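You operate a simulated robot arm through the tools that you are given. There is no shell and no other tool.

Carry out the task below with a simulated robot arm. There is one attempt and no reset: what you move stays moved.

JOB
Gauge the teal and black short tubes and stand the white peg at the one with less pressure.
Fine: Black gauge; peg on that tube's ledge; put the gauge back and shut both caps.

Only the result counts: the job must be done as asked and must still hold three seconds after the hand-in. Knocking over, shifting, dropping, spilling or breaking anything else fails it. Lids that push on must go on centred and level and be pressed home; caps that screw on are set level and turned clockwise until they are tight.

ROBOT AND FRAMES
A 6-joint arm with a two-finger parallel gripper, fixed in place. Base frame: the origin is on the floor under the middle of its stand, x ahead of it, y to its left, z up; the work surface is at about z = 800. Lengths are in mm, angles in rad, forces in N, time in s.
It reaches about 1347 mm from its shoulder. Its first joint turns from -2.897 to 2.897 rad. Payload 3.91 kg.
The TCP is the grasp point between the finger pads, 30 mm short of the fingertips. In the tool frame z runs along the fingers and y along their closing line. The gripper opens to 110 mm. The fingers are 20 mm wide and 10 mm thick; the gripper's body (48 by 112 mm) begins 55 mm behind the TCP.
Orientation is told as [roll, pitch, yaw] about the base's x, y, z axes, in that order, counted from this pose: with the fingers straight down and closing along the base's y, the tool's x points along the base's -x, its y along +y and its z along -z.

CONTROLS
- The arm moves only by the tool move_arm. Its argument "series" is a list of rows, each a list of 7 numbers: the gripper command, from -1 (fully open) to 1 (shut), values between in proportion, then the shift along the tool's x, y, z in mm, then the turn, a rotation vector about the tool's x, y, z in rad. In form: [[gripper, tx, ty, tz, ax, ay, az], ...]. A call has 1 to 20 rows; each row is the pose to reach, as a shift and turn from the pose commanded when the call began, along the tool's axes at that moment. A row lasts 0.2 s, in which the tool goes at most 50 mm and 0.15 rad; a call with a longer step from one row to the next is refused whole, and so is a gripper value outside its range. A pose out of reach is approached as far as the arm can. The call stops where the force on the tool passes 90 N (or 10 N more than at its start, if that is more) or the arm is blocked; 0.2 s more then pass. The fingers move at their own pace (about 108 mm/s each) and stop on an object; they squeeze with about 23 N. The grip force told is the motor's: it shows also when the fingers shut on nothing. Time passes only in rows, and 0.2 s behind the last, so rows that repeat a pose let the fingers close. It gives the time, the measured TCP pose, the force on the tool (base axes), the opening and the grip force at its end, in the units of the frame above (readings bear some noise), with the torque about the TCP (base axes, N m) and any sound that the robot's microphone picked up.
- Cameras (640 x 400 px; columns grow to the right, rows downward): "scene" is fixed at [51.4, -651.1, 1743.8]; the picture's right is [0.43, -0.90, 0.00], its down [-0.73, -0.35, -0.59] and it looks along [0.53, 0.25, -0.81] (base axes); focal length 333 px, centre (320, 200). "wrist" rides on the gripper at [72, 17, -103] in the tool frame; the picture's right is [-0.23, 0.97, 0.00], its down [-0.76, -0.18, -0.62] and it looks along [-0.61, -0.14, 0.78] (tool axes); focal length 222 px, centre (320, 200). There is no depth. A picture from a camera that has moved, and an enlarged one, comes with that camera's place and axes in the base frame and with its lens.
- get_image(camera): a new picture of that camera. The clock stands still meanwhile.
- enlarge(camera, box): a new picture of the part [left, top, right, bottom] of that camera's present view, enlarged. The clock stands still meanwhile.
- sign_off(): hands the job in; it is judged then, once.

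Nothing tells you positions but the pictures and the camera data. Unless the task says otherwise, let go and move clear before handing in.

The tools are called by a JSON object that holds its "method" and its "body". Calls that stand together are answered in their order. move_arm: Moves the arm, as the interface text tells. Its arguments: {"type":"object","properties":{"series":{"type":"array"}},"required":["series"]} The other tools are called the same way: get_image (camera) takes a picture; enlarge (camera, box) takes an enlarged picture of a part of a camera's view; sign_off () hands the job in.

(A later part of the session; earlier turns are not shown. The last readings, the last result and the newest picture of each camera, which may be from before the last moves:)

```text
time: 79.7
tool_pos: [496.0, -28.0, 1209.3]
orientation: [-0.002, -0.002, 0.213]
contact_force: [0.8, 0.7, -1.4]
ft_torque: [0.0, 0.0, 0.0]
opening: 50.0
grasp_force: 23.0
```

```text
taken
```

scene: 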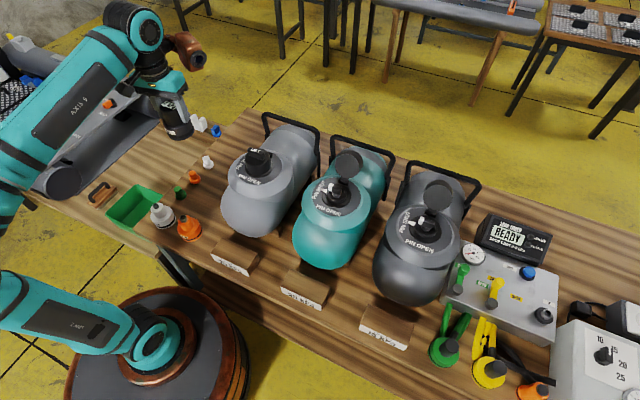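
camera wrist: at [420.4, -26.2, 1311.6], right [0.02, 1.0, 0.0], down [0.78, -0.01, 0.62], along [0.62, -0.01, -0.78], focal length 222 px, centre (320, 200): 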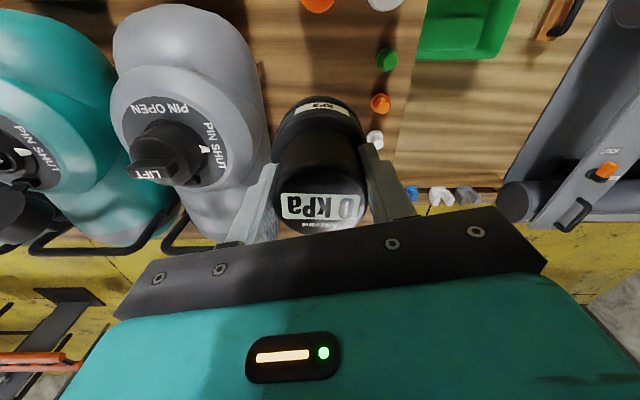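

I'm over the gauge's spot and will lower it, stopping a little above the bench.

{"method": "move_arm", "body": {"series": [[1, -3.4, -1, 45, 0, 0, 0], [1, -3.4, -1, 91, 0, 0, 0], [1, -3.4, -1, 137, 0, 0, 0], [1, -3.4, -1, 183, 0, 0, 0], [1, -3.4, -1, 229, 0, 0, 0], [1, -3.4, -1, 275, 0, 0, 0], [1, -3.4, -1, 315, 0, 0, 0], [1, -3.4, -1, 322, 0, 0, 0], [1, -3.4, -1, 322, 0, 0, 0]]}}

{"method": "get_image", "body": {"camera": "wrist"}}

{"method": "enlarge", "body": {"camera": "scene", "box": [150, 140, 270, 230]}}

```text
time: 81.7
tool_pos: [501.6, -27.9, 887.1]
orientation: [-0.001, -0.002, 0.213]
contact_force: [-0.1, -0.3, -1.7]
ft_torque: [0.0, 0.01, 0.0]
opening: 50.0
grasp_force: 23.1
```

```text
taken
camera wrist: at [425.2, -27.2, 990.3], right [0.02, 1.0, 0.0], down [0.78, -0.01, 0.62], along [0.62, -0.01, -0.78], focal length 222 px, centre (320, 200)
```

wrist: 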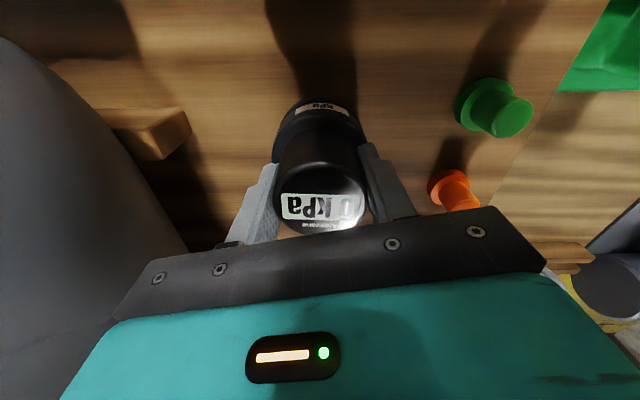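

```text
4.44 times, centred on (210, 185) of scene
camera zoom: at [51.4, -651.1, 1743.8], right [0.43, -0.9, 0.0], down [-0.73, -0.35, -0.59], along [0.53, 0.25, -0.81], focal length 1481 px, centre (809, 267)
```

zoom: 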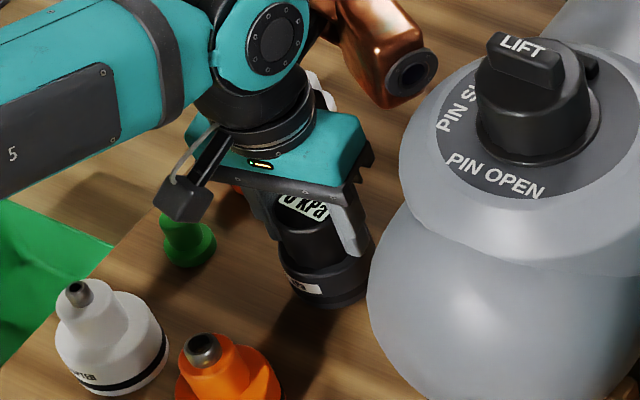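

Clear all round. Final approach to the bench in small steps.

{"method": "move_arm", "body": {"series": [[1, 0, 0, 4, 0, 0, 0], [1, 0, 0, 8, 0, 0, 0], [1, 0, 0, 10, 0, 0, 0], [1, 0, 0, 12, 0, 0, 0], [1, 0, 0, 12, 0, 0, 0]]}}

```text
time: 82.9
tool_pos: [500.6, -28.6, 875.6]
orientation: [-0.003, -0.001, 0.212]
contact_force: [0.1, -0.6, -1.0]
ft_torque: [0.02, 0.01, 0.02]
opening: 49.9
grasp_force: 23.5
```

{"method": "move_arm", "body": {"series": [[1, 0, 0, 1, 0, 0, 0], [1, 0, 0, 2, 0, 0, 0], [1, 0, 0, 3, 0, 0, 0], [1, 0, 0, 3, 0, 0, 0]]}}

```text
time: 83.9
tool_pos: [501.8, -29.3, 872.0]
orientation: [-0.001, -0.002, 0.212]
contact_force: [-0.4, 0.1, -1.3]
ft_torque: [-0.04, 0.01, 0.01]
opening: 50.1
grasp_force: 23.1
```

No contact yet at 872. I'll keep going down a little at a time.

{"method": "move_arm", "body": {"series": [[1, 0, 0, 0.7, 0, 0, 0], [1, 0, 0, 1.4, 0, 0, 0], [1, 0, 0, 2, 0, 0, 0], [1, 0, 0, 2, 0, 0, 0]]}}

{"method": "enlarge", "body": {"camera": "scene", "box": [180, 170, 240, 220]}}

```text
time: 84.9
tool_pos: [501.6, -29.1, 871.9]
orientation: [-0.001, -0.006, 0.211]
contact_force: [0.9, -3.1, 32.7]
ft_torque: [0.34, 0.09, -0.03]
opening: 49.8
grasp_force: 22.5
```

```text
8.00 times, centred on (210, 195) of scene
camera zoom: at [51.4, -651.1, 1743.8], right [0.43, -0.9, 0.0], down [-0.73, -0.35, -0.59], along [0.53, 0.25, -0.81], focal length 2666 px, centre (1200, 240)
```

zoom: 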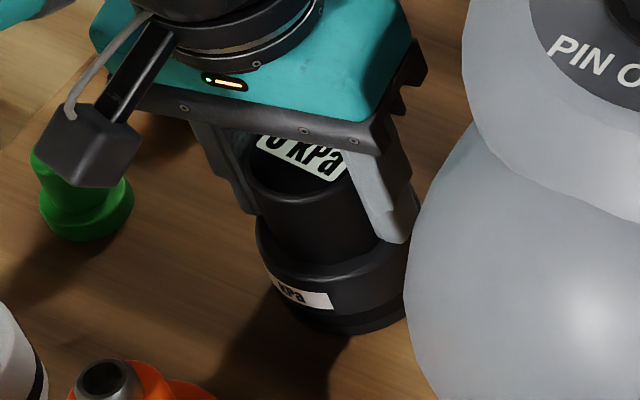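

It's on the bench. I'll ease off, open, and rise clear.

{"method": "move_arm", "body": {"series": [[1, 0, 0, -1.8, 0, 0, 0], [1, 0, 0, -1.8, 0, 0, 0], [0.0, 0, 0, -1.8, 0, 0, 0], [-0.4, 0, 0, -1.8, 0, 0, 0], [-0.4, 0, 0, -1.8, 0, 0, 0], [-0.4, 0, 0, -30, 0, 0, 0], [-0.4, 0, 0, -70, 0, 0, 0], [-0.4, 0, 0, -115, 0, 0, 0], [-0.4, 0, 0, -160, 0, 0, 0]]}}

{"method": "get_image", "body": {"camera": "wrist"}}

{"method": "enlarge", "body": {"camera": "scene", "box": [180, 170, 240, 220]}}

```text
time: 86.9
tool_pos: [500.2, -28.1, 1031.1]
orientation: [-0.002, -0.003, 0.213]
contact_force: [0.2, -0.3, -0.5]
ft_torque: [0.0, 0.03, -0.01]
opening: 77.2
grasp_force: 0.0
```

```text
taken
camera wrist: at [424.8, -26.1, 1134.2], right [0.02, 1.0, 0.0], down [0.78, -0.01, 0.62], along [0.62, -0.01, -0.78], focal length 222 px, centre (320, 200)
```

wrist: 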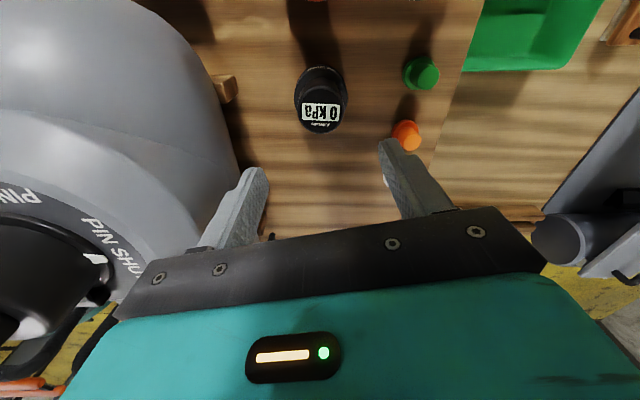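

```text
8.00 times, centred on (210, 195) of scene
camera zoom: at [51.4, -651.1, 1743.8], right [0.43, -0.9, 0.0], down [-0.73, -0.35, -0.59], along [0.53, 0.25, -0.81], focal length 2666 px, centre (1200, 240)
```

zoom: 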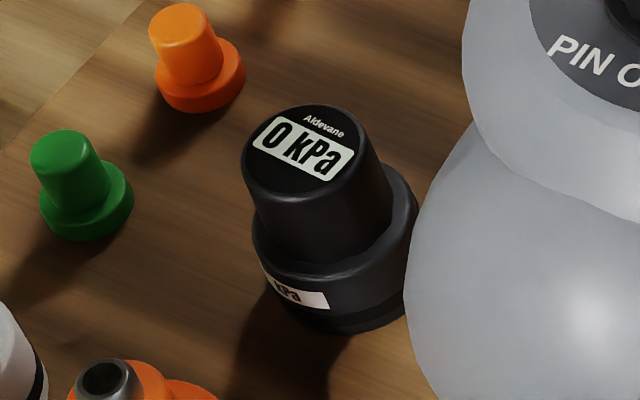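

The gauge is back within about 2–3 mm of its spot. Next is the white peg near [640,100]: I'll hover behind it for a close look.

{"method": "move_arm", "body": {"series": [[-1, -31, 26, 0, 0, 0, 0.06], [-1, -62, 52, 0, 0, 0, 0.12], [-1, -94, 78, 0, 0, 0, 0.18], [-1, -125, 104, 0, 0, 0, 0.213], [-1, -125, 104, 0, 0, 0, 0.213]]}}

{"method": "get_image", "body": {"camera": "wrist"}}

{"method": "enlarge", "body": {"camera": "wrist", "box": [250, 60, 400, 200]}}

{"method": "enlarge", "body": {"camera": "scene", "box": [180, 140, 240, 190]}}

```text
time: 88.1
tool_pos: [599.2, 100.4, 1030.3]
orientation: [-0.002, 0.0, -0.002]
contact_force: [0.4, 0.3, 0.2]
ft_torque: [0.0, 0.02, -0.01]
opening: 109.9
grasp_force: 0.1
```

```text
taken
camera wrist: at [526.3, 117.5, 1134.6], right [0.23, 0.97, 0.0], down [0.76, -0.18, 0.63], along [0.61, -0.14, -0.78], focal length 222 px, centre (320, 200)
```

wrist: 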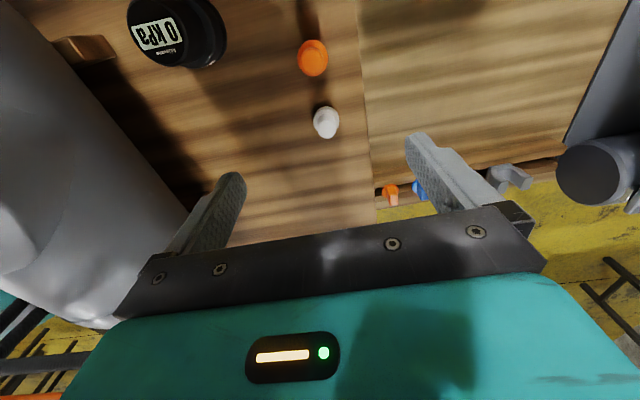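

```text
2.86 times, centred on (325, 130) of wrist
camera zoom: at [526.3, 117.5, 1134.6], right [0.23, 0.97, 0.0], down [0.76, -0.18, 0.63], along [0.61, -0.14, -0.78], focal length 635 px, centre (306, 400)
```

zoom: 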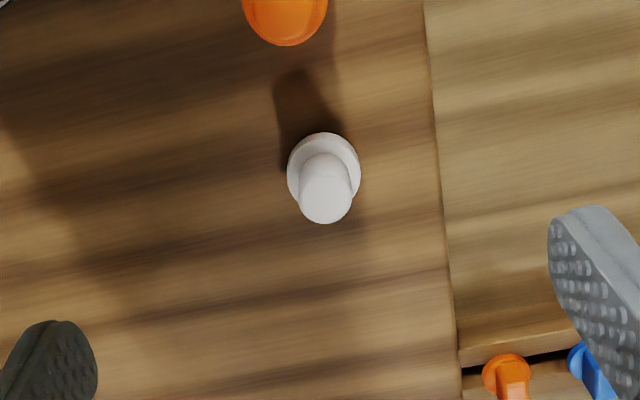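

```text
8.00 times, centred on (210, 165) of scene
camera zoom: at [51.4, -651.1, 1743.8], right [0.43, -0.9, 0.0], down [-0.73, -0.35, -0.59], along [0.53, 0.25, -0.81], focal length 2666 px, centre (1200, 480)
```

zoom: 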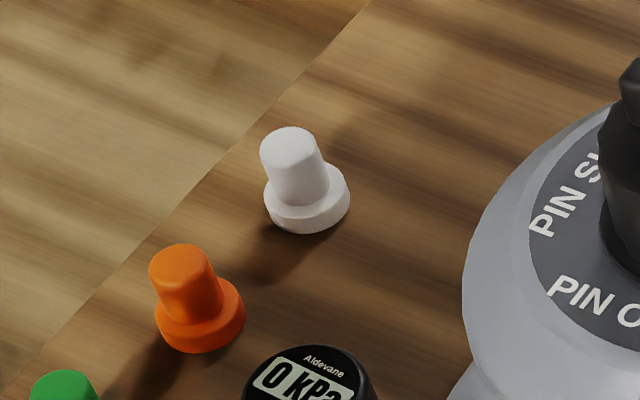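

The white peg stands at about [637,101]: base Ø38, stem Ø24, top near z≈848. I'll move over it and lower to just above for a check.

{"method": "move_arm", "body": {"series": [[-1, -19, 0, 45, 0, 0, 0], [-1, -38, 0, 90, 0, 0, 0], [-1, -38, 0, 128, 0, 0, 0], [-1, -38, 0, 128, 0, 0, 0]]}}

{"method": "get_image", "body": {"camera": "wrist"}}

{"method": "enlarge", "body": {"camera": "scene", "box": [170, 120, 250, 190]}}

```text
time: 89.1
tool_pos: [639.6, 98.3, 902.7]
orientation: [0.0, -0.002, 0.001]
contact_force: [-0.6, 1.3, -1.0]
ft_torque: [0.0, 0.01, -0.02]
opening: 110.0
grasp_force: 0.0
```

```text
taken
camera wrist: at [565.6, 116.3, 1005.7], right [0.23, 0.97, 0.0], down [0.76, -0.18, 0.63], along [0.61, -0.14, -0.78], focal length 222 px, centre (320, 200)
```

wrist: 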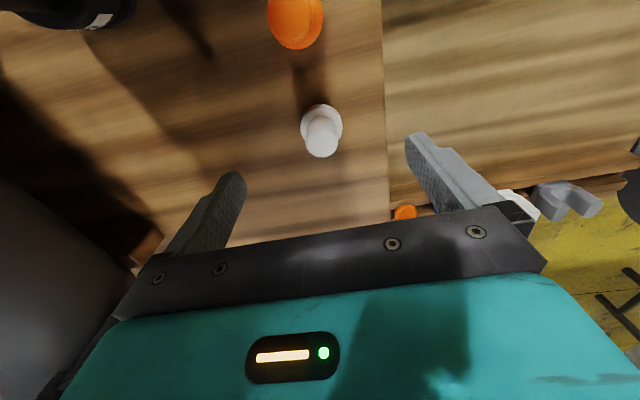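

```text
5.71 times, centred on (210, 155) of scene
camera zoom: at [51.4, -651.1, 1743.8], right [0.43, -0.9, 0.0], down [-0.73, -0.35, -0.59], along [0.53, 0.25, -0.81], focal length 1904 px, centre (949, 457)
```

zoom: 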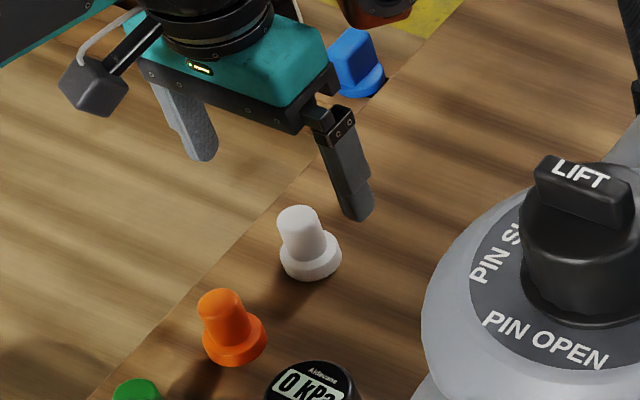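

The peg is about 3 mm nearer than the TCP. I'll correct for that, lower around the stem and close.

{"method": "move_arm", "body": {"series": [[-1, 3, 1, 20, 0, 0, 0], [-1, 3, 1, 40, 0, 0, 0], [-1, 3, 1, 56, 0, 0, 0], [-1, 3, 1, 56, 0, 0, 0], [0.3, 3, 1, 56, 0, 0, 0], [1, 3, 1, 56, 0, 0, 0], [1, 3, 1, 56, 0, 0, 0], [1, 3, 1, 56, 0, 0, 0], [1, 3, 1, 56, 0, 0, 0]]}}

{"method": "get_image", "body": {"camera": "wrist"}}

{"method": "enlarge", "body": {"camera": "scene", "box": [170, 120, 250, 190]}}

```text
time: 91.1
tool_pos: [637.2, 99.7, 847.4]
orientation: [-0.003, -0.003, 0.001]
contact_force: [-0.2, -0.3, 0.3]
ft_torque: [0.02, 0.03, 0.03]
opening: 24.3
grasp_force: 23.0
```

```text
taken
camera wrist: at [562.4, 117.4, 950.2], right [0.23, 0.97, 0.0], down [0.76, -0.18, 0.62], along [0.61, -0.14, -0.78], focal length 222 px, centre (320, 200)
```

wrist: 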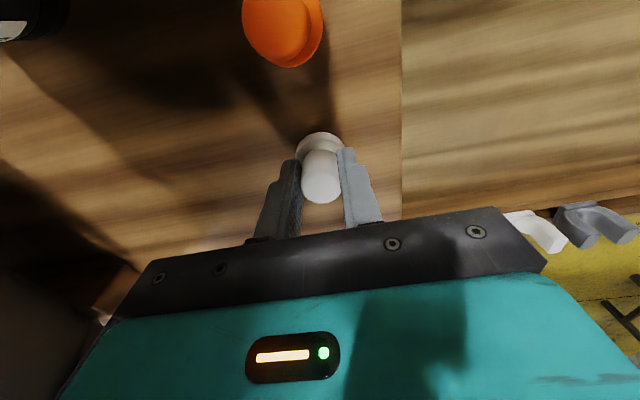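

```text
5.71 times, centred on (210, 155) of scene
camera zoom: at [51.4, -651.1, 1743.8], right [0.43, -0.9, 0.0], down [-0.73, -0.35, -0.59], along [0.53, 0.25, -0.81], focal length 1904 px, centre (949, 457)
```

zoom: 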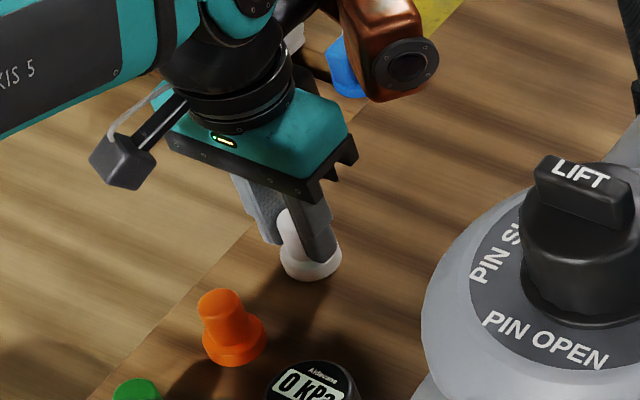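

The white peg is gripped (24.3 mm). I'll lift it straight up first.

{"method": "move_arm", "body": {"series": [[1, 0, 0, -20, 0, 0, 0], [1, 0, 0, -65, 0, 0, 0], [1, 0, 0, -112, 0, 0, 0], [1, 0, 0, -160, 0, 0, 0], [1, 0, 0, -208, 0, 0, 0], [1, 0, 0, -256, 0, 0, 0], [1, 0, 0, -304, 0, 0, 0], [1, 0, 0, -345, 0, 0, 0]]}}

{"method": "move_arm", "body": {"series": [[1, 22, -42, 0, 0, 0, 0], [1, 43, -85, 0, 0, 0, 0], [1, 65, -127, 0, 0, 0, 0], [1, 86, -170, 0, 0, 0, 0], [1, 108, -212, 0, 0, 0, 0], [1, 129, -255, 0, 0, 0, 0], [1, 151, -297, 0, 0, 0, 0], [1, 172, -340, 0, 0, 0, 0], [1, 194, -382, 0, 0, 0, 0], [1, 215, -425, 0, 0, 0, 0], [1, 237, -467, 0, 0, 0, 0], [1, 258, -510, 0, 0, 0, 0], [1, 279, -550, 0, 0, 0, 0], [1, 279, -550, 0, 0, 0, 0]]}}

{"method": "get_image", "body": {"camera": "wrist"}}

{"method": "get_image", "body": {"camera": "scene"}}

```text
time: 92.9
tool_pos: [636.7, 100.5, 1191.6]
orientation: [-0.001, -0.001, 0.0]
contact_force: [-0.4, -0.3, 0.1]
ft_torque: [0.0, 0.02, -0.06]
opening: 24.4
grasp_force: 22.9
```

```text
time: 95.9
tool_pos: [355.4, -449.0, 1193.5]
orientation: [-0.003, 0.0, 0.0]
contact_force: [-1.0, 0.3, -0.8]
ft_torque: [0.02, 0.01, 0.0]
opening: 24.4
grasp_force: 22.9
```

```text
taken
camera wrist: at [281.9, -431.9, 1295.4], right [0.23, 0.97, 0.0], down [0.76, -0.18, 0.62], along [0.61, -0.14, -0.78], focal length 222 px, centre (320, 200)
```

wrist: 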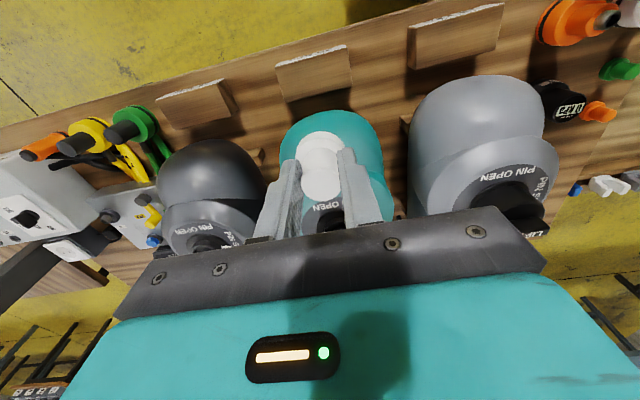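

```text
taken
```

scene: 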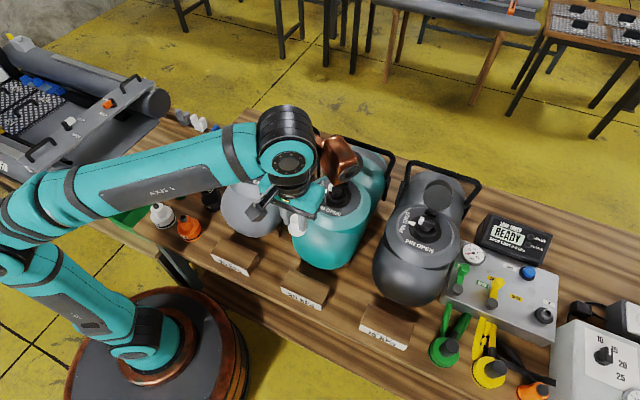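

I'm above the ledge area now. I'll enlarge the view of teal's ledge block to locate its top face.

{"method": "enlarge", "body": {"camera": "wrist", "box": [250, 20, 380, 120]}}

{"method": "enlarge", "body": {"camera": "scene", "box": [270, 250, 340, 320]}}

```text
4.00 times, centred on (315, 70) of wrist
camera zoom: at [281.9, -431.9, 1295.4], right [0.23, 0.97, 0.0], down [0.76, -0.18, 0.62], along [0.61, -0.14, -0.78], focal length 888 px, centre (340, 720)
```

zoom: 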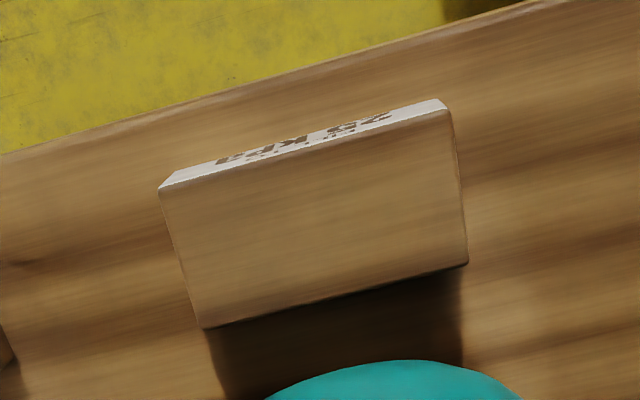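

```text
5.71 times, centred on (305, 285) of scene
camera zoom: at [51.4, -651.1, 1743.8], right [0.43, -0.9, 0.0], down [-0.73, -0.35, -0.59], along [0.53, 0.25, -0.81], focal length 1904 px, centre (406, -286)
```

zoom: 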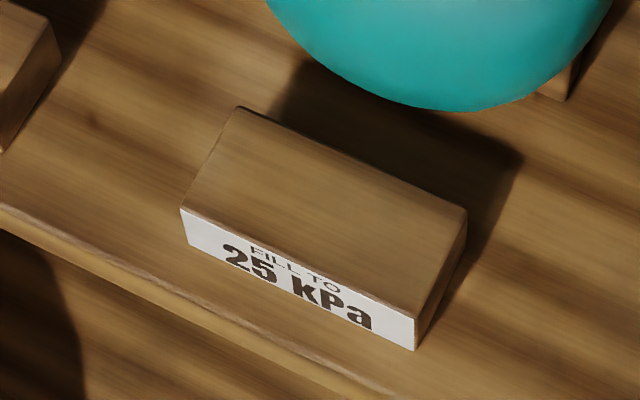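

The teal ledge top spans x≈326–386 and y≈−395 to −524 at z≈830, so its centre is about [355,−459]. To keep the copper housing on the hand away from the tube's dome, I'll yaw −0.35 rad and then descend over the ledge.

{"method": "move_arm", "body": {"series": [[1, 1, -5, 0, 0, 0, 0.12], [1, 2.5, -10, 0, 0, 0, 0.24], [1, 2.5, -10, 0, 0, 0, 0.35], [1, 2.5, -10, 45, 0, 0, 0.35], [1, 2.5, -10, 90, 0, 0, 0.35], [1, 2.5, -10, 135, 0, 0, 0.35], [1, 2.5, -10, 180, 0, 0, 0.35], [1, 2.5, -10, 225, 0, 0, 0.35], [1, 2.5, -10, 225, 0, 0, 0.35]]}}

{"method": "get_image", "body": {"camera": "wrist"}}

{"method": "get_image", "body": {"camera": "scene"}}

```text
time: 97.9
tool_pos: [355.7, -459.7, 967.1]
orientation: [0.0, -0.002, -0.35]
contact_force: [-0.4, -0.6, -0.2]
ft_torque: [-0.01, 0.05, -0.01]
opening: 24.0
grasp_force: 22.4
```

```text
taken
camera wrist: at [291.1, -418.5, 1069.9], right [0.55, 0.84, 0.0], down [0.65, -0.43, 0.63], along [0.52, -0.34, -0.78], focal length 222 px, centre (320, 200)
```

wrist: 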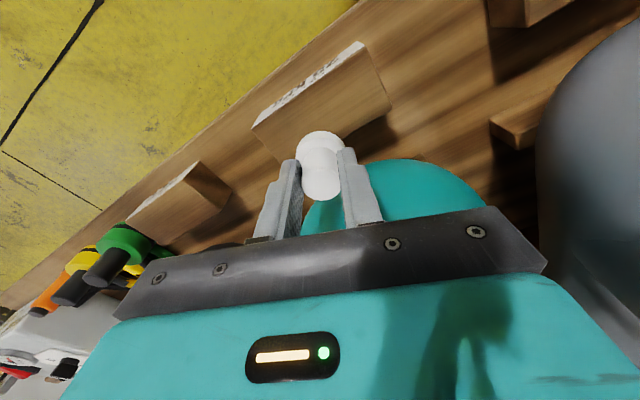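

```text
taken
```

scene: 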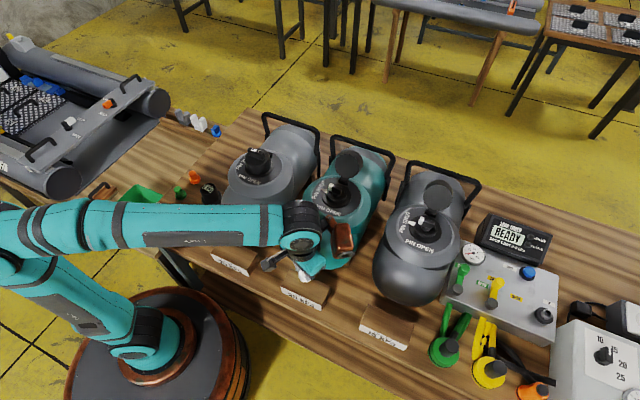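

I'll check the clearance between hand and tube here before going lower.

{"method": "enlarge", "body": {"camera": "scene", "box": [240, 190, 380, 320]}}

{"method": "enlarge", "body": {"camera": "wrist", "box": [230, 30, 410, 210]}}

```text
3.08 times, centred on (310, 255) of scene
camera zoom: at [51.4, -651.1, 1743.8], right [0.43, -0.9, 0.0], down [-0.73, -0.35, -0.59], along [0.53, 0.25, -0.81], focal length 1025 px, centre (351, 31)
```

zoom: 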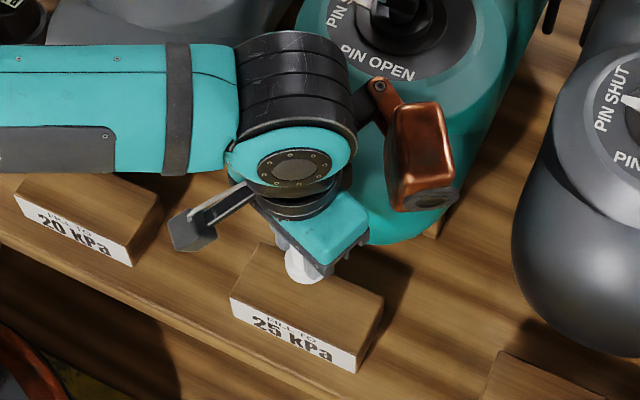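

```text
2.22 times, centred on (320, 120) of wrist
camera zoom: at [291.1, -418.5, 1069.9], right [0.55, 0.84, 0.0], down [0.65, -0.43, 0.63], along [0.52, -0.34, -0.78], focal length 494 px, centre (320, 378)
```

zoom: 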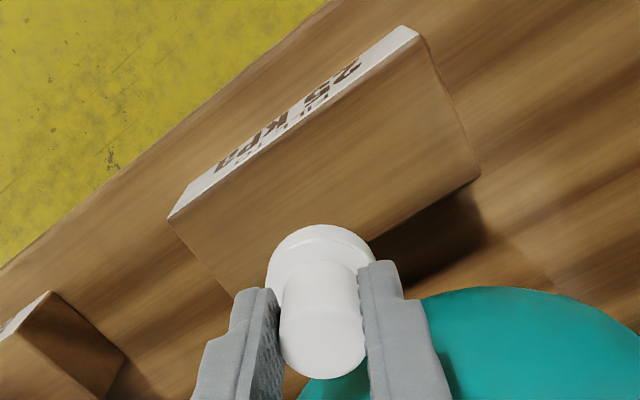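

The copper housing clears the tube. I'll descend toward the ledge.

{"method": "move_arm", "body": {"series": [[1, 0, 0, 25, 0, 0, 0], [1, 0, 0, 50, 0, 0, 0], [1, 0, 0, 70, 0, 0, 0], [1, 0, 0, 70, 0, 0, 0]]}}

{"method": "enlarge", "body": {"camera": "wrist", "box": [230, 30, 410, 210]}}

{"method": "enlarge", "body": {"camera": "scene", "box": [270, 230, 350, 320]}}

```text
time: 98.9
tool_pos: [354.9, -460.8, 896.9]
orientation: [0.0, -0.004, -0.35]
contact_force: [2.8, -2.0, 14.2]
ft_torque: [-0.19, -0.1, 0.09]
opening: 24.3
grasp_force: 23.2
```

```text
2.22 times, centred on (320, 120) of wrist
camera zoom: at [291.0, -418.8, 1000.3], right [0.55, 0.84, 0.0], down [0.65, -0.43, 0.63], along [0.52, -0.34, -0.78], focal length 494 px, centre (320, 378)
```

zoom: 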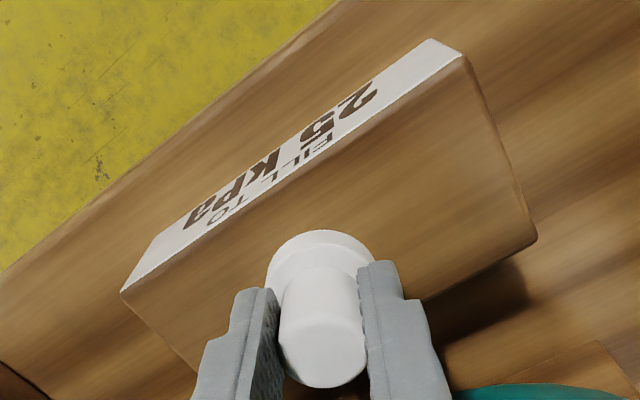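

```text
4.44 times, centred on (310, 275) of scene
camera zoom: at [51.4, -651.1, 1743.8], right [0.43, -0.9, 0.0], down [-0.73, -0.35, -0.59], along [0.53, 0.25, -0.81], focal length 1481 px, centre (364, -133)
```

zoom: 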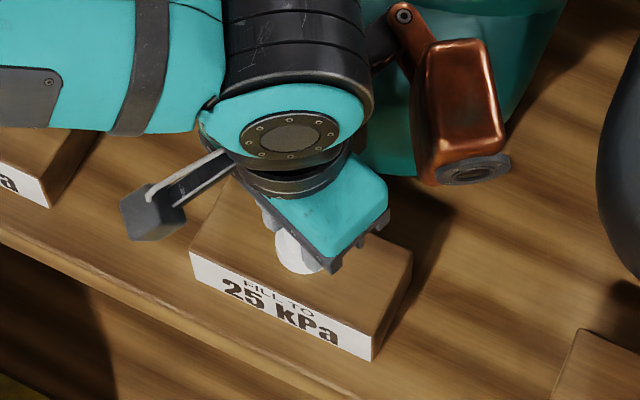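

The peg touched down with 14 N, centred on the ledge. I'll ease off, open gently and rise.

{"method": "move_arm", "body": {"series": [[1, 0, 0, -0.8, 0, 0, 0], [1, 0, 0, -0.8, 0, 0, 0], [0.4, 0, 0, -0.8, 0, 0, 0], [0.2, 0, 0, -0.8, 0, 0, 0], [0.1, 0, 0, -0.8, 0, 0, 0], [0.1, 0, 0, -20, 0, 0, 0], [0.1, 0, 0, -50, 0, 0, 0], [0.1, 0, 0, -90, 0, 0, 0], [0.1, 0, 0, -135, 0, 0, 0], [0.1, 0, 0, -180, 0, 0, 0], [0.1, 0, 0, -225, 0, 0, 0]]}}

{"method": "get_image", "body": {"camera": "wrist"}}

{"method": "enlarge", "body": {"camera": "scene", "box": [270, 230, 350, 320]}}

```text
time: 101.3
tool_pos: [355.1, -458.7, 1121.5]
orientation: [-0.001, -0.001, -0.352]
contact_force: [0.3, 0.2, 0.1]
ft_torque: [0.02, 0.01, 0.04]
opening: 49.5
grasp_force: 0.0
```

```text
taken
camera wrist: at [291.0, -417.7, 1224.0], right [0.55, 0.84, 0.0], down [0.65, -0.43, 0.62], along [0.52, -0.34, -0.78], focal length 222 px, centre (320, 200)
```

wrist: 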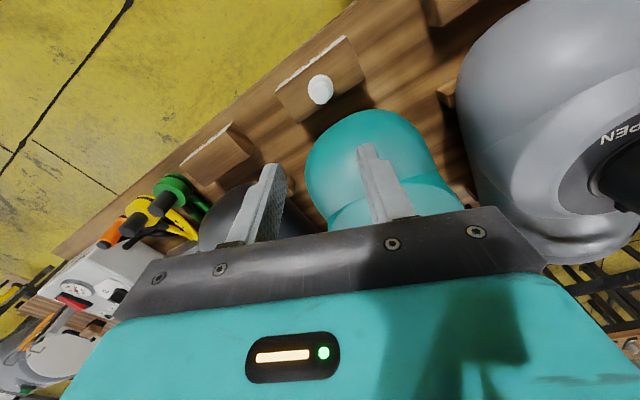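

```text
4.44 times, centred on (310, 275) of scene
camera zoom: at [51.4, -651.1, 1743.8], right [0.43, -0.9, 0.0], down [-0.73, -0.35, -0.59], along [0.53, 0.25, -0.81], focal length 1481 px, centre (364, -133)
```

zoom: 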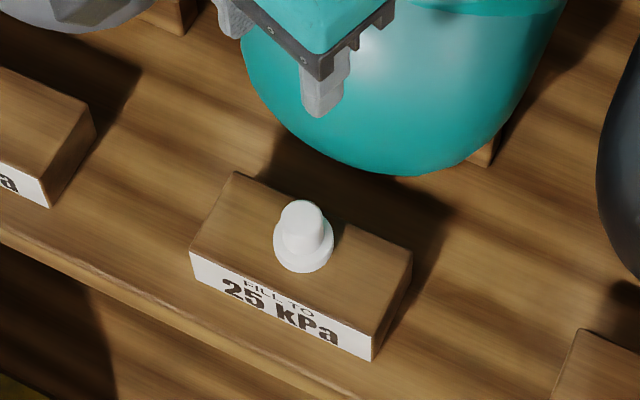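

The white peg stands on teal's ledge. Next is closing the caps, so I'll look at teal's open cap from the side by turning the wrist about 90°.

{"method": "move_arm", "body": {"series": [[0.1, 0, 0, -45, 0, 0, 0], [0.1, 0, 0, -90, 0, 0, 0], [0.1, 0, 0, -110, 0, 0, 0], [0.1, -28.6, 19.8, -110, 0, 0, 0.1356], [0.1, -57.2, 39.6, -110, 0, 0, 0.271], [0.1, -85.8, 59.4, -110, 0, 0, 0.407], [0.1, -114.4, 79.2, -110, 0, 0, 0.542], [0.1, -143, 98.9, -110, 0, 0, 0.678], [0.1, -171.6, 118.7, -110, 0, 0, 0.813], [0.1, -200.2, 138.5, -110, 0, 0, 0.949], [0.1, -228.8, 158.3, -110, 0, 0, 1.085], [0.1, -257.4, 178.1, -110, 0, 0, 1.22], [0.1, -257.4, 178.1, -85, 0, 0, 1.22], [0.1, -257.4, 178.1, -60, 0, 0, 1.22]]}}

{"method": "get_image", "body": {"camera": "wrist"}}

{"method": "enlarge", "body": {"camera": "wrist", "box": [240, 80, 420, 230]}}

{"method": "get_image", "body": {"camera": "scene"}}

```text
time: 104.3
tool_pos: [656.2, -380.4, 1182.4]
orientation: [0.0, -0.002, -1.571]
contact_force: [-0.6, 0.2, -0.2]
ft_torque: [-0.02, 0.01, -0.04]
opening: 49.4
grasp_force: 0.1
```

```text
taken
camera wrist: at [672.9, -307.2, 1285.2], right [0.97, -0.23, 0.0], down [-0.18, -0.76, 0.62], along [-0.14, -0.61, -0.78], focal length 222 px, centre (320, 200)
```

wrist: 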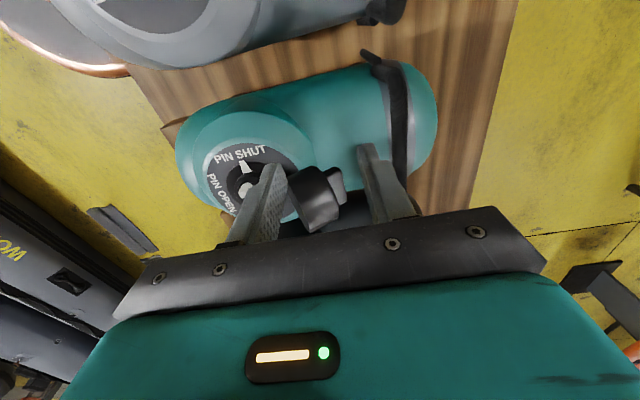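

```text
2.67 times, centred on (330, 155) of wrist
camera zoom: at [672.9, -307.2, 1285.2], right [0.97, -0.23, 0.0], down [-0.18, -0.76, 0.62], along [-0.14, -0.61, -0.78], focal length 592 px, centre (293, 320)
```

zoom: 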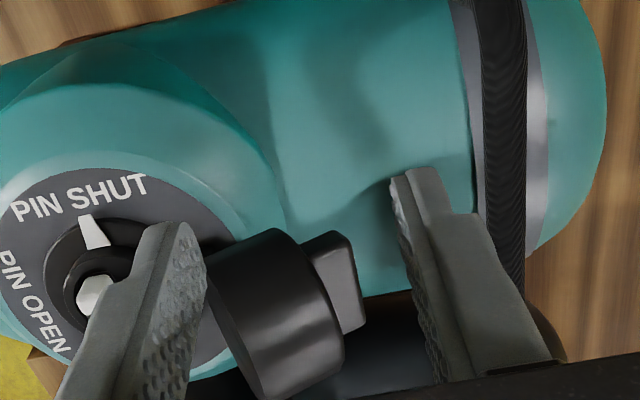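

```text
taken
```

scene: 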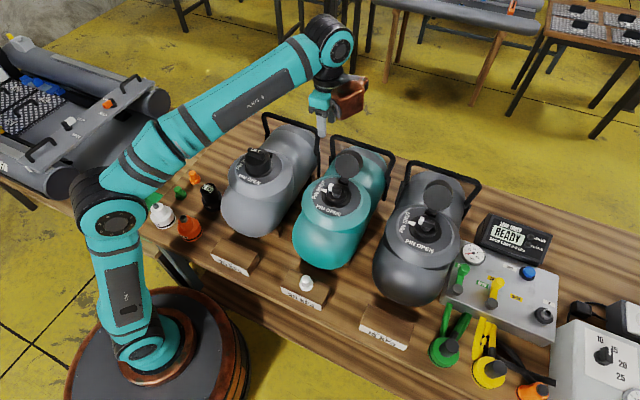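

The side view shows teal's cap opened about 110°, hinge near x≈593, z≈1038, back face near x≈656 and carrying handle near x≈735. I'll shut the gripper and move behind the cap, above it, keeping this side view.

{"method": "move_arm", "body": {"series": [[1, 0, 0, 0, 0, 0, 0], [1, -27, 12, 0, 0, 0, 0], [1, -54, 24, 0, 0, 0, 0], [1, -82, 38, 0, 0, 0, 0], [1, -82, 38, 0, 0, 0, 0]]}}

{"method": "get_image", "body": {"camera": "wrist"}}

{"method": "enlarge", "body": {"camera": "scene", "box": [300, 110, 420, 210]}}

```text
time: 105.5
tool_pos: [694.8, -463.1, 1181.7]
orientation: [0.003, -0.001, -1.57]
contact_force: [0.0, -0.1, 0.2]
ft_torque: [0.02, 0.03, 0.0]
opening: 0.3
grasp_force: 22.7
```

```text
taken
camera wrist: at [710.4, -390.1, 1285.4], right [0.97, -0.23, 0.0], down [-0.18, -0.76, 0.62], along [-0.14, -0.61, -0.78], focal length 222 px, centre (320, 200)
```

wrist: 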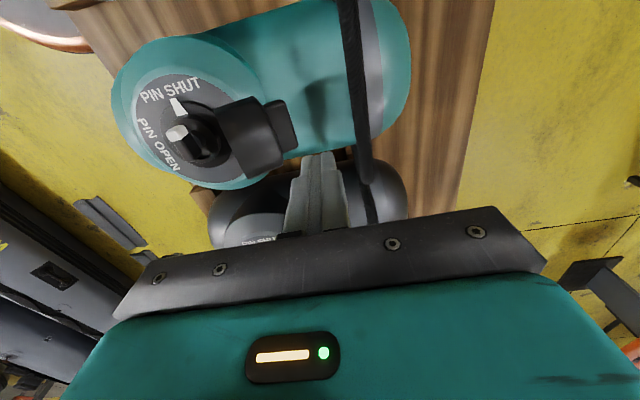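

```text
4.00 times, centred on (360, 160) of scene
camera zoom: at [51.4, -651.1, 1743.8], right [0.43, -0.9, 0.0], down [-0.73, -0.35, -0.59], along [0.53, 0.25, -0.81], focal length 1333 px, centre (160, 360)
```

zoom: 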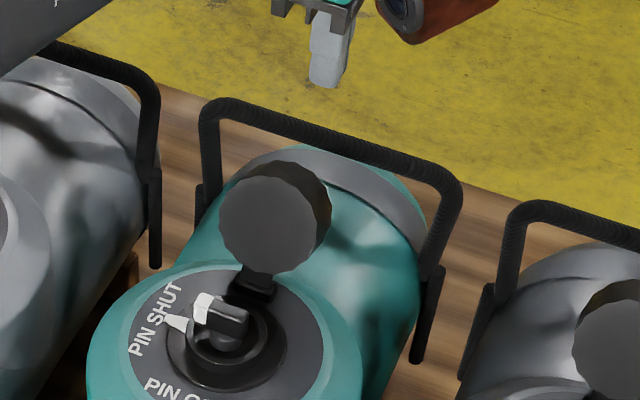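

The fingers hang between cap and handle bar, which I place at x≈730 and z≈1061. I'll lower so the fingertips reach z≈1075 behind the cap.

{"method": "move_arm", "body": {"series": [[1, 0, -3, 25, 0, 0, 0], [1, 0, -3, 50, 0, 0, 0], [1, 0, -3, 77, 0, 0, 0], [1, 0, -3, 77, 0, 0, 0]]}}

{"method": "get_image", "body": {"camera": "wrist"}}

{"method": "enlarge", "body": {"camera": "scene", "box": [300, 110, 420, 210]}}

```text
time: 106.5
tool_pos: [691.4, -461.3, 1104.7]
orientation: [0.002, -0.003, -1.57]
contact_force: [-0.2, 0.0, 0.5]
ft_torque: [0.02, -0.04, 0.0]
opening: 0.1
grasp_force: 23.3
```

```text
taken
camera wrist: at [707.3, -389.4, 1208.0], right [0.97, -0.23, 0.0], down [-0.18, -0.76, 0.62], along [-0.14, -0.61, -0.78], focal length 222 px, centre (320, 200)
```

wrist: 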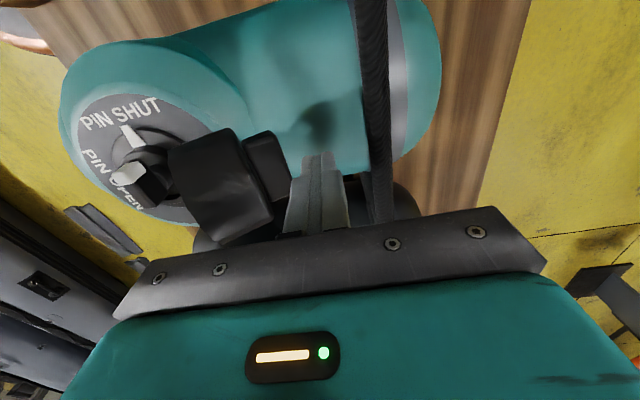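

```text
4.00 times, centred on (360, 160) of scene
camera zoom: at [51.4, -651.1, 1743.8], right [0.43, -0.9, 0.0], down [-0.73, -0.35, -0.59], along [0.53, 0.25, -0.81], focal length 1333 px, centre (160, 360)
```

zoom: 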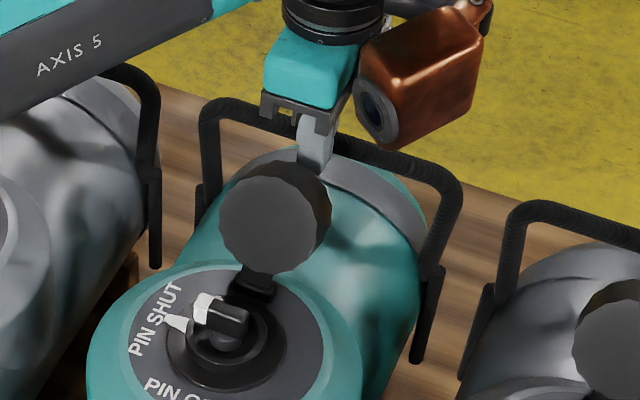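

Fingers are behind the cap. Now I'll push slowly toward −x.

{"method": "move_arm", "body": {"series": [[1, 0, -10, 0, 0, 0, 0], [1, 0, -20, 0, 0, 0, 0], [1, 0, -30, 0, 0, 0, 0], [1, 0, -40, 0, 0, 0, 0]]}}

{"method": "get_image", "body": {"camera": "wrist"}}

{"method": "enlarge", "body": {"camera": "scene", "box": [300, 110, 420, 210]}}

```text
time: 107.3
tool_pos: [673.5, -462.3, 1108.0]
orientation: [0.019, -0.01, -1.567]
contact_force: [49.8, -12.4, 25.8]
ft_torque: [-0.19, -1.03, 0.05]
opening: 0.0
grasp_force: 23.3
stopped in row 3: the force on the tool passed its limit at 113 N (the readings are from after the stop); the commanded pose is now the measured one
```

```text
taken
camera wrist: at [686.5, -387.5, 1210.9], right [0.97, -0.22, 0.02], down [-0.19, -0.76, 0.63], along [-0.12, -0.62, -0.78], focal length 222 px, centre (320, 200)
```

wrist: 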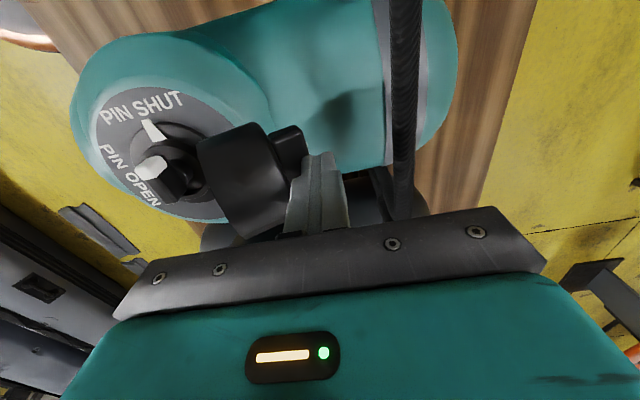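

```text
4.00 times, centred on (360, 160) of scene
camera zoom: at [51.4, -651.1, 1743.8], right [0.43, -0.9, 0.0], down [-0.73, -0.35, -0.59], along [0.53, 0.25, -0.81], focal length 1333 px, centre (160, 360)
```

zoom: 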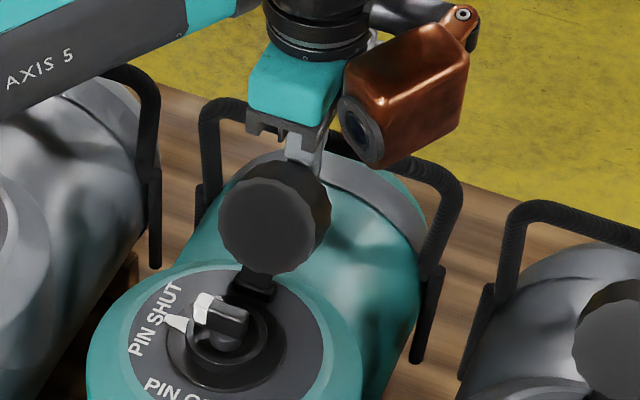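

The push jammed: the force direction suggests the fingertips landed on the LIFT handle, driving toward the hinge. I'll back off and re-measure the cap's geometry from the side.

{"method": "move_arm", "body": {"series": [[1, 0, 8, 0, 0.01, 0.019, 0], [1, 0, 16, 0, 0.01, 0.019, 0], [1, 0, 20, -10, 0.01, 0.019, 0], [1, 0, 20, -10, 0.01, 0.019, 0]]}}

{"method": "enlarge", "body": {"camera": "wrist", "box": [140, 90, 360, 250]}}

{"method": "enlarge", "body": {"camera": "scene", "box": [320, 140, 400, 210]}}

```text
time: 108.3
tool_pos: [688.7, -462.4, 1119.2]
orientation: [0.003, 0.012, -1.568]
contact_force: [-0.2, -0.2, 0.0]
ft_torque: [-0.03, -0.02, 0.0]
opening: 0.2
grasp_force: 23.3
```

```text
2.50 times, centred on (250, 170) of wrist
camera zoom: at [704.3, -390.3, 1222.4], right [0.97, -0.22, 0.0], down [-0.18, -0.77, 0.61], along [-0.14, -0.6, -0.79], focal length 555 px, centre (495, 275)
```

zoom: 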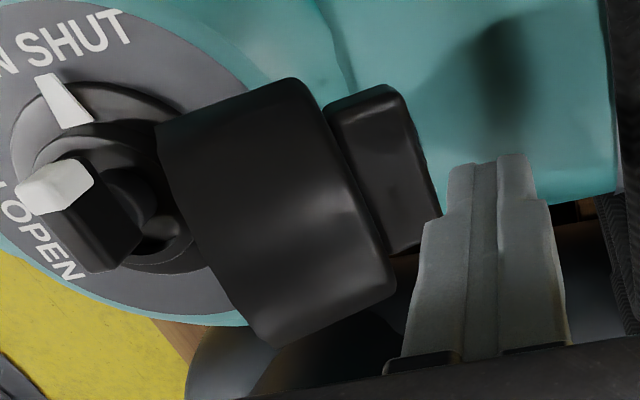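

```text
5.71 times, centred on (360, 175) of scene
camera zoom: at [51.4, -651.1, 1743.8], right [0.43, -0.9, 0.0], down [-0.73, -0.35, -0.59], along [0.53, 0.25, -0.81], focal length 1904 px, centre (91, 343)
```

zoom: 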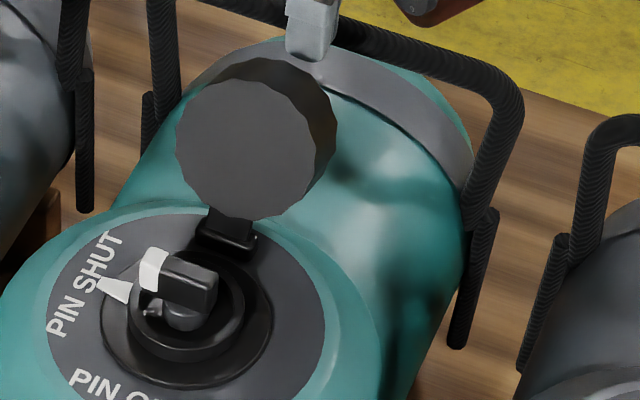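

I now place the hinge near [589,1044], the LIFT handle end near x≈660 at z≈1055–1073, and the cap's far top corner near [650,1110]. I'll push higher, on the back face above the handle, and raise along the arc. First I'll level the tool and position.

{"method": "move_arm", "body": {"series": [[1, 0, -6, -8, -0.012, -0.003, 0], [1, 0, -12, -8, -0.012, -0.003, 0], [1, 0, -12, -8, -0.012, -0.003, 0]]}}

{"method": "enlarge", "body": {"camera": "wrist", "box": [140, 90, 360, 250]}}

```text
time: 109.1
tool_pos: [677.5, -462.1, 1127.4]
orientation: [0.017, 0.008, -1.566]
contact_force: [0.2, -0.1, 0.1]
ft_torque: [-0.06, -0.03, 0.02]
opening: 0.0
grasp_force: 23.4
```

```text
2.50 times, centred on (250, 170) of wrist
camera zoom: at [691.3, -389.6, 1230.4], right [0.97, -0.22, 0.01], down [-0.19, -0.77, 0.61], along [-0.13, -0.6, -0.79], focal length 555 px, centre (495, 275)
```

zoom: 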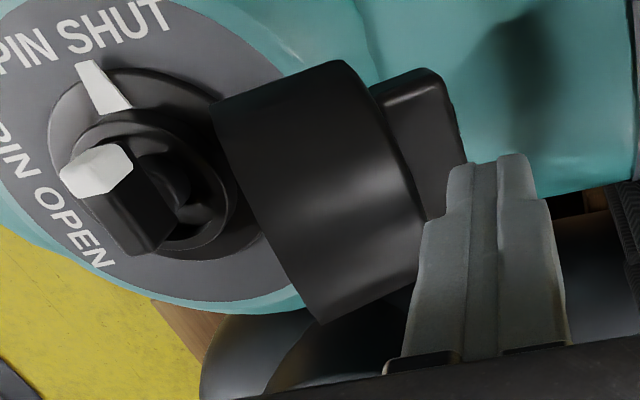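

I had the tilt mapping mixed up, so I'll level properly and begin the push on the cap's upper back edge.

{"method": "move_arm", "body": {"series": [[1, 0, -4, 0, 0.017, -0.008, 0], [1, 0, -10, -1, 0.017, -0.008, 0], [1, 0, -16, -1, 0.017, -0.008, 0], [1, 0, -22, -2, 0.017, -0.008, 0]]}}

{"method": "enlarge", "body": {"camera": "wrist", "box": [140, 90, 360, 250]}}

{"method": "enlarge", "body": {"camera": "scene", "box": [320, 140, 400, 210]}}

```text
time: 110.1
tool_pos: [654.5, -461.5, 1127.4]
orientation: [-0.002, 0.001, -1.57]
contact_force: [0.6, -0.4, 0.7]
ft_torque: [0.01, 0.02, 0.01]
opening: 0.0
grasp_force: 22.5
```

```text
2.50 times, centred on (250, 170) of wrist
camera zoom: at [670.5, -389.7, 1230.7], right [0.97, -0.23, 0.0], down [-0.18, -0.76, 0.62], along [-0.14, -0.61, -0.78], focal length 555 px, centre (495, 275)
```

zoom: 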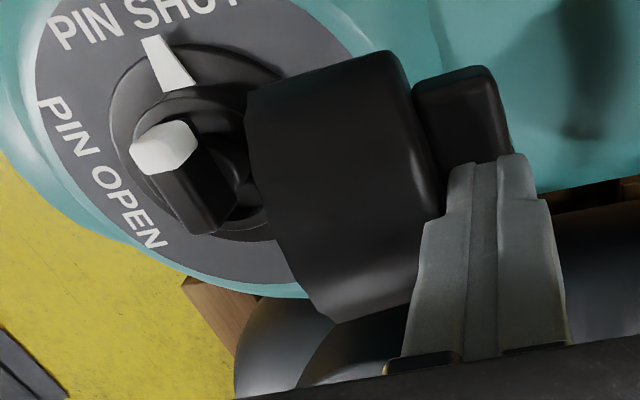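

```text
5.71 times, centred on (360, 175) of scene
camera zoom: at [51.4, -651.1, 1743.8], right [0.43, -0.9, 0.0], down [-0.73, -0.35, -0.59], along [0.53, 0.25, -0.81], focal length 1904 px, centre (91, 343)
```

zoom: 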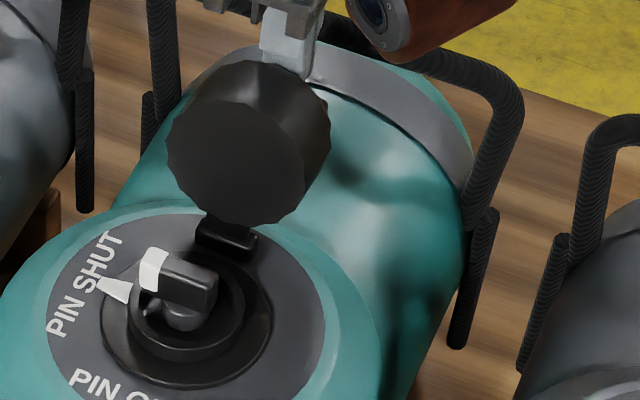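

The cap is rotating with almost no force. I'll follow the arc further.

{"method": "move_arm", "body": {"series": [[1, 0, -7, -2, 0, 0, 0], [1, 0, -14, -4, 0, 0, 0], [1, 0, -19, -7, 0, 0, 0], [1, 0, -25, -11, 0, 0, 0], [1, 0, -31, -15, 0, 0, 0]]}}

{"method": "enlarge", "body": {"camera": "wrist", "box": [140, 90, 360, 250]}}

{"method": "enlarge", "body": {"camera": "scene", "box": [320, 140, 400, 210]}}

```text
time: 111.3
tool_pos: [624.8, -461.6, 1142.8]
orientation: [-0.002, 0.0, -1.568]
contact_force: [3.0, 0.8, 6.7]
ft_torque: [-0.03, -0.13, -0.02]
opening: 0.0
grasp_force: 23.3
```

```text
2.50 times, centred on (250, 170) of wrist
camera zoom: at [639.8, -389.0, 1246.5], right [0.97, -0.22, 0.0], down [-0.18, -0.76, 0.62], along [-0.14, -0.61, -0.78], focal length 555 px, centre (495, 275)
```

zoom: 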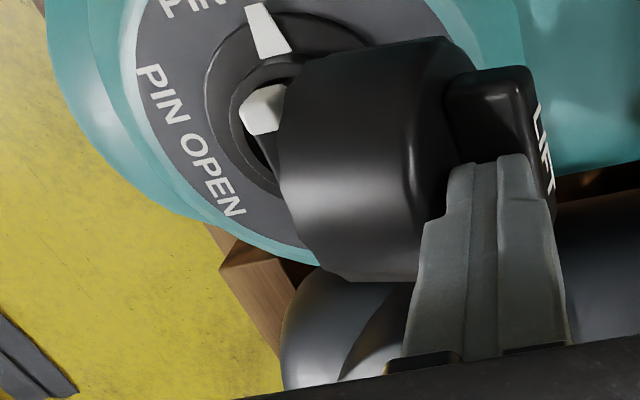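

```text
5.71 times, centred on (360, 175) of scene
camera zoom: at [51.4, -651.1, 1743.8], right [0.43, -0.9, 0.0], down [-0.73, -0.35, -0.59], along [0.53, 0.25, -0.81], focal length 1904 px, centre (91, 343)
```

zoom: 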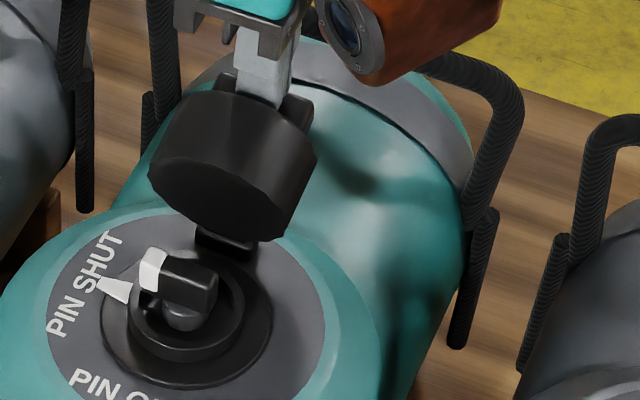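

The cap is past upright and there's a slight touch on the handle. I'll rise a little and keep pushing over.

{"method": "move_arm", "body": {"series": [[1, 0, -3, -4, 0, 0, 0], [1, 0, -9, -8, 0, 0, 0], [1, 0, -16, -10, 0, 0, 0], [1, 0, -23, -11, 0, 0, 0], [1, 0, -30, -11, 0, 0, 0], [1, 0, -38, -10, 0, 0, 0]]}}

{"method": "enlarge", "body": {"camera": "wrist", "box": [140, 90, 360, 250]}}

{"method": "enlarge", "body": {"camera": "scene", "box": [320, 140, 400, 210]}}

```text
time: 112.7
tool_pos: [585.1, -464.0, 1151.7]
orientation: [0.0, 0.0, -1.568]
contact_force: [0.5, -0.3, 0.2]
ft_torque: [0.02, 0.02, 0.0]
opening: 0.0
grasp_force: 23.0
```

```text
2.50 times, centred on (250, 170) of wrist
camera zoom: at [601.7, -389.7, 1256.0], right [0.97, -0.22, 0.0], down [-0.18, -0.76, 0.62], along [-0.14, -0.61, -0.78], focal length 555 px, centre (495, 275)
```

zoom: 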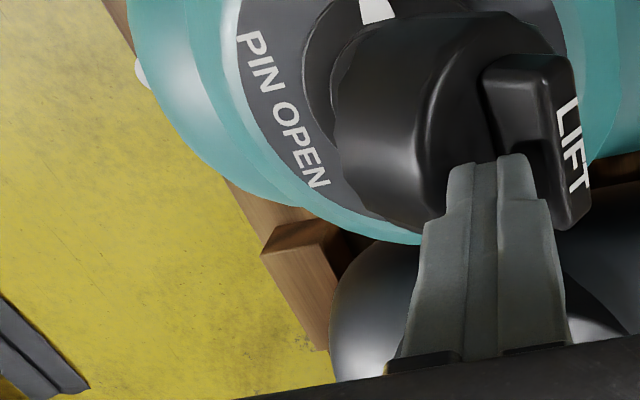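

```text
5.71 times, centred on (360, 175) of scene
camera zoom: at [51.4, -651.1, 1743.8], right [0.43, -0.9, 0.0], down [-0.73, -0.35, -0.59], along [0.53, 0.25, -0.81], focal length 1904 px, centre (91, 343)
```

zoom: 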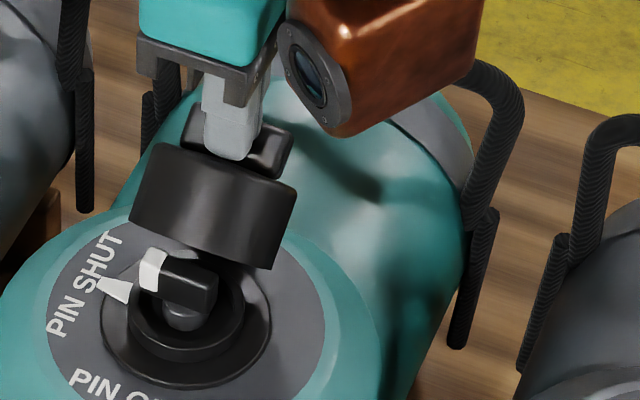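

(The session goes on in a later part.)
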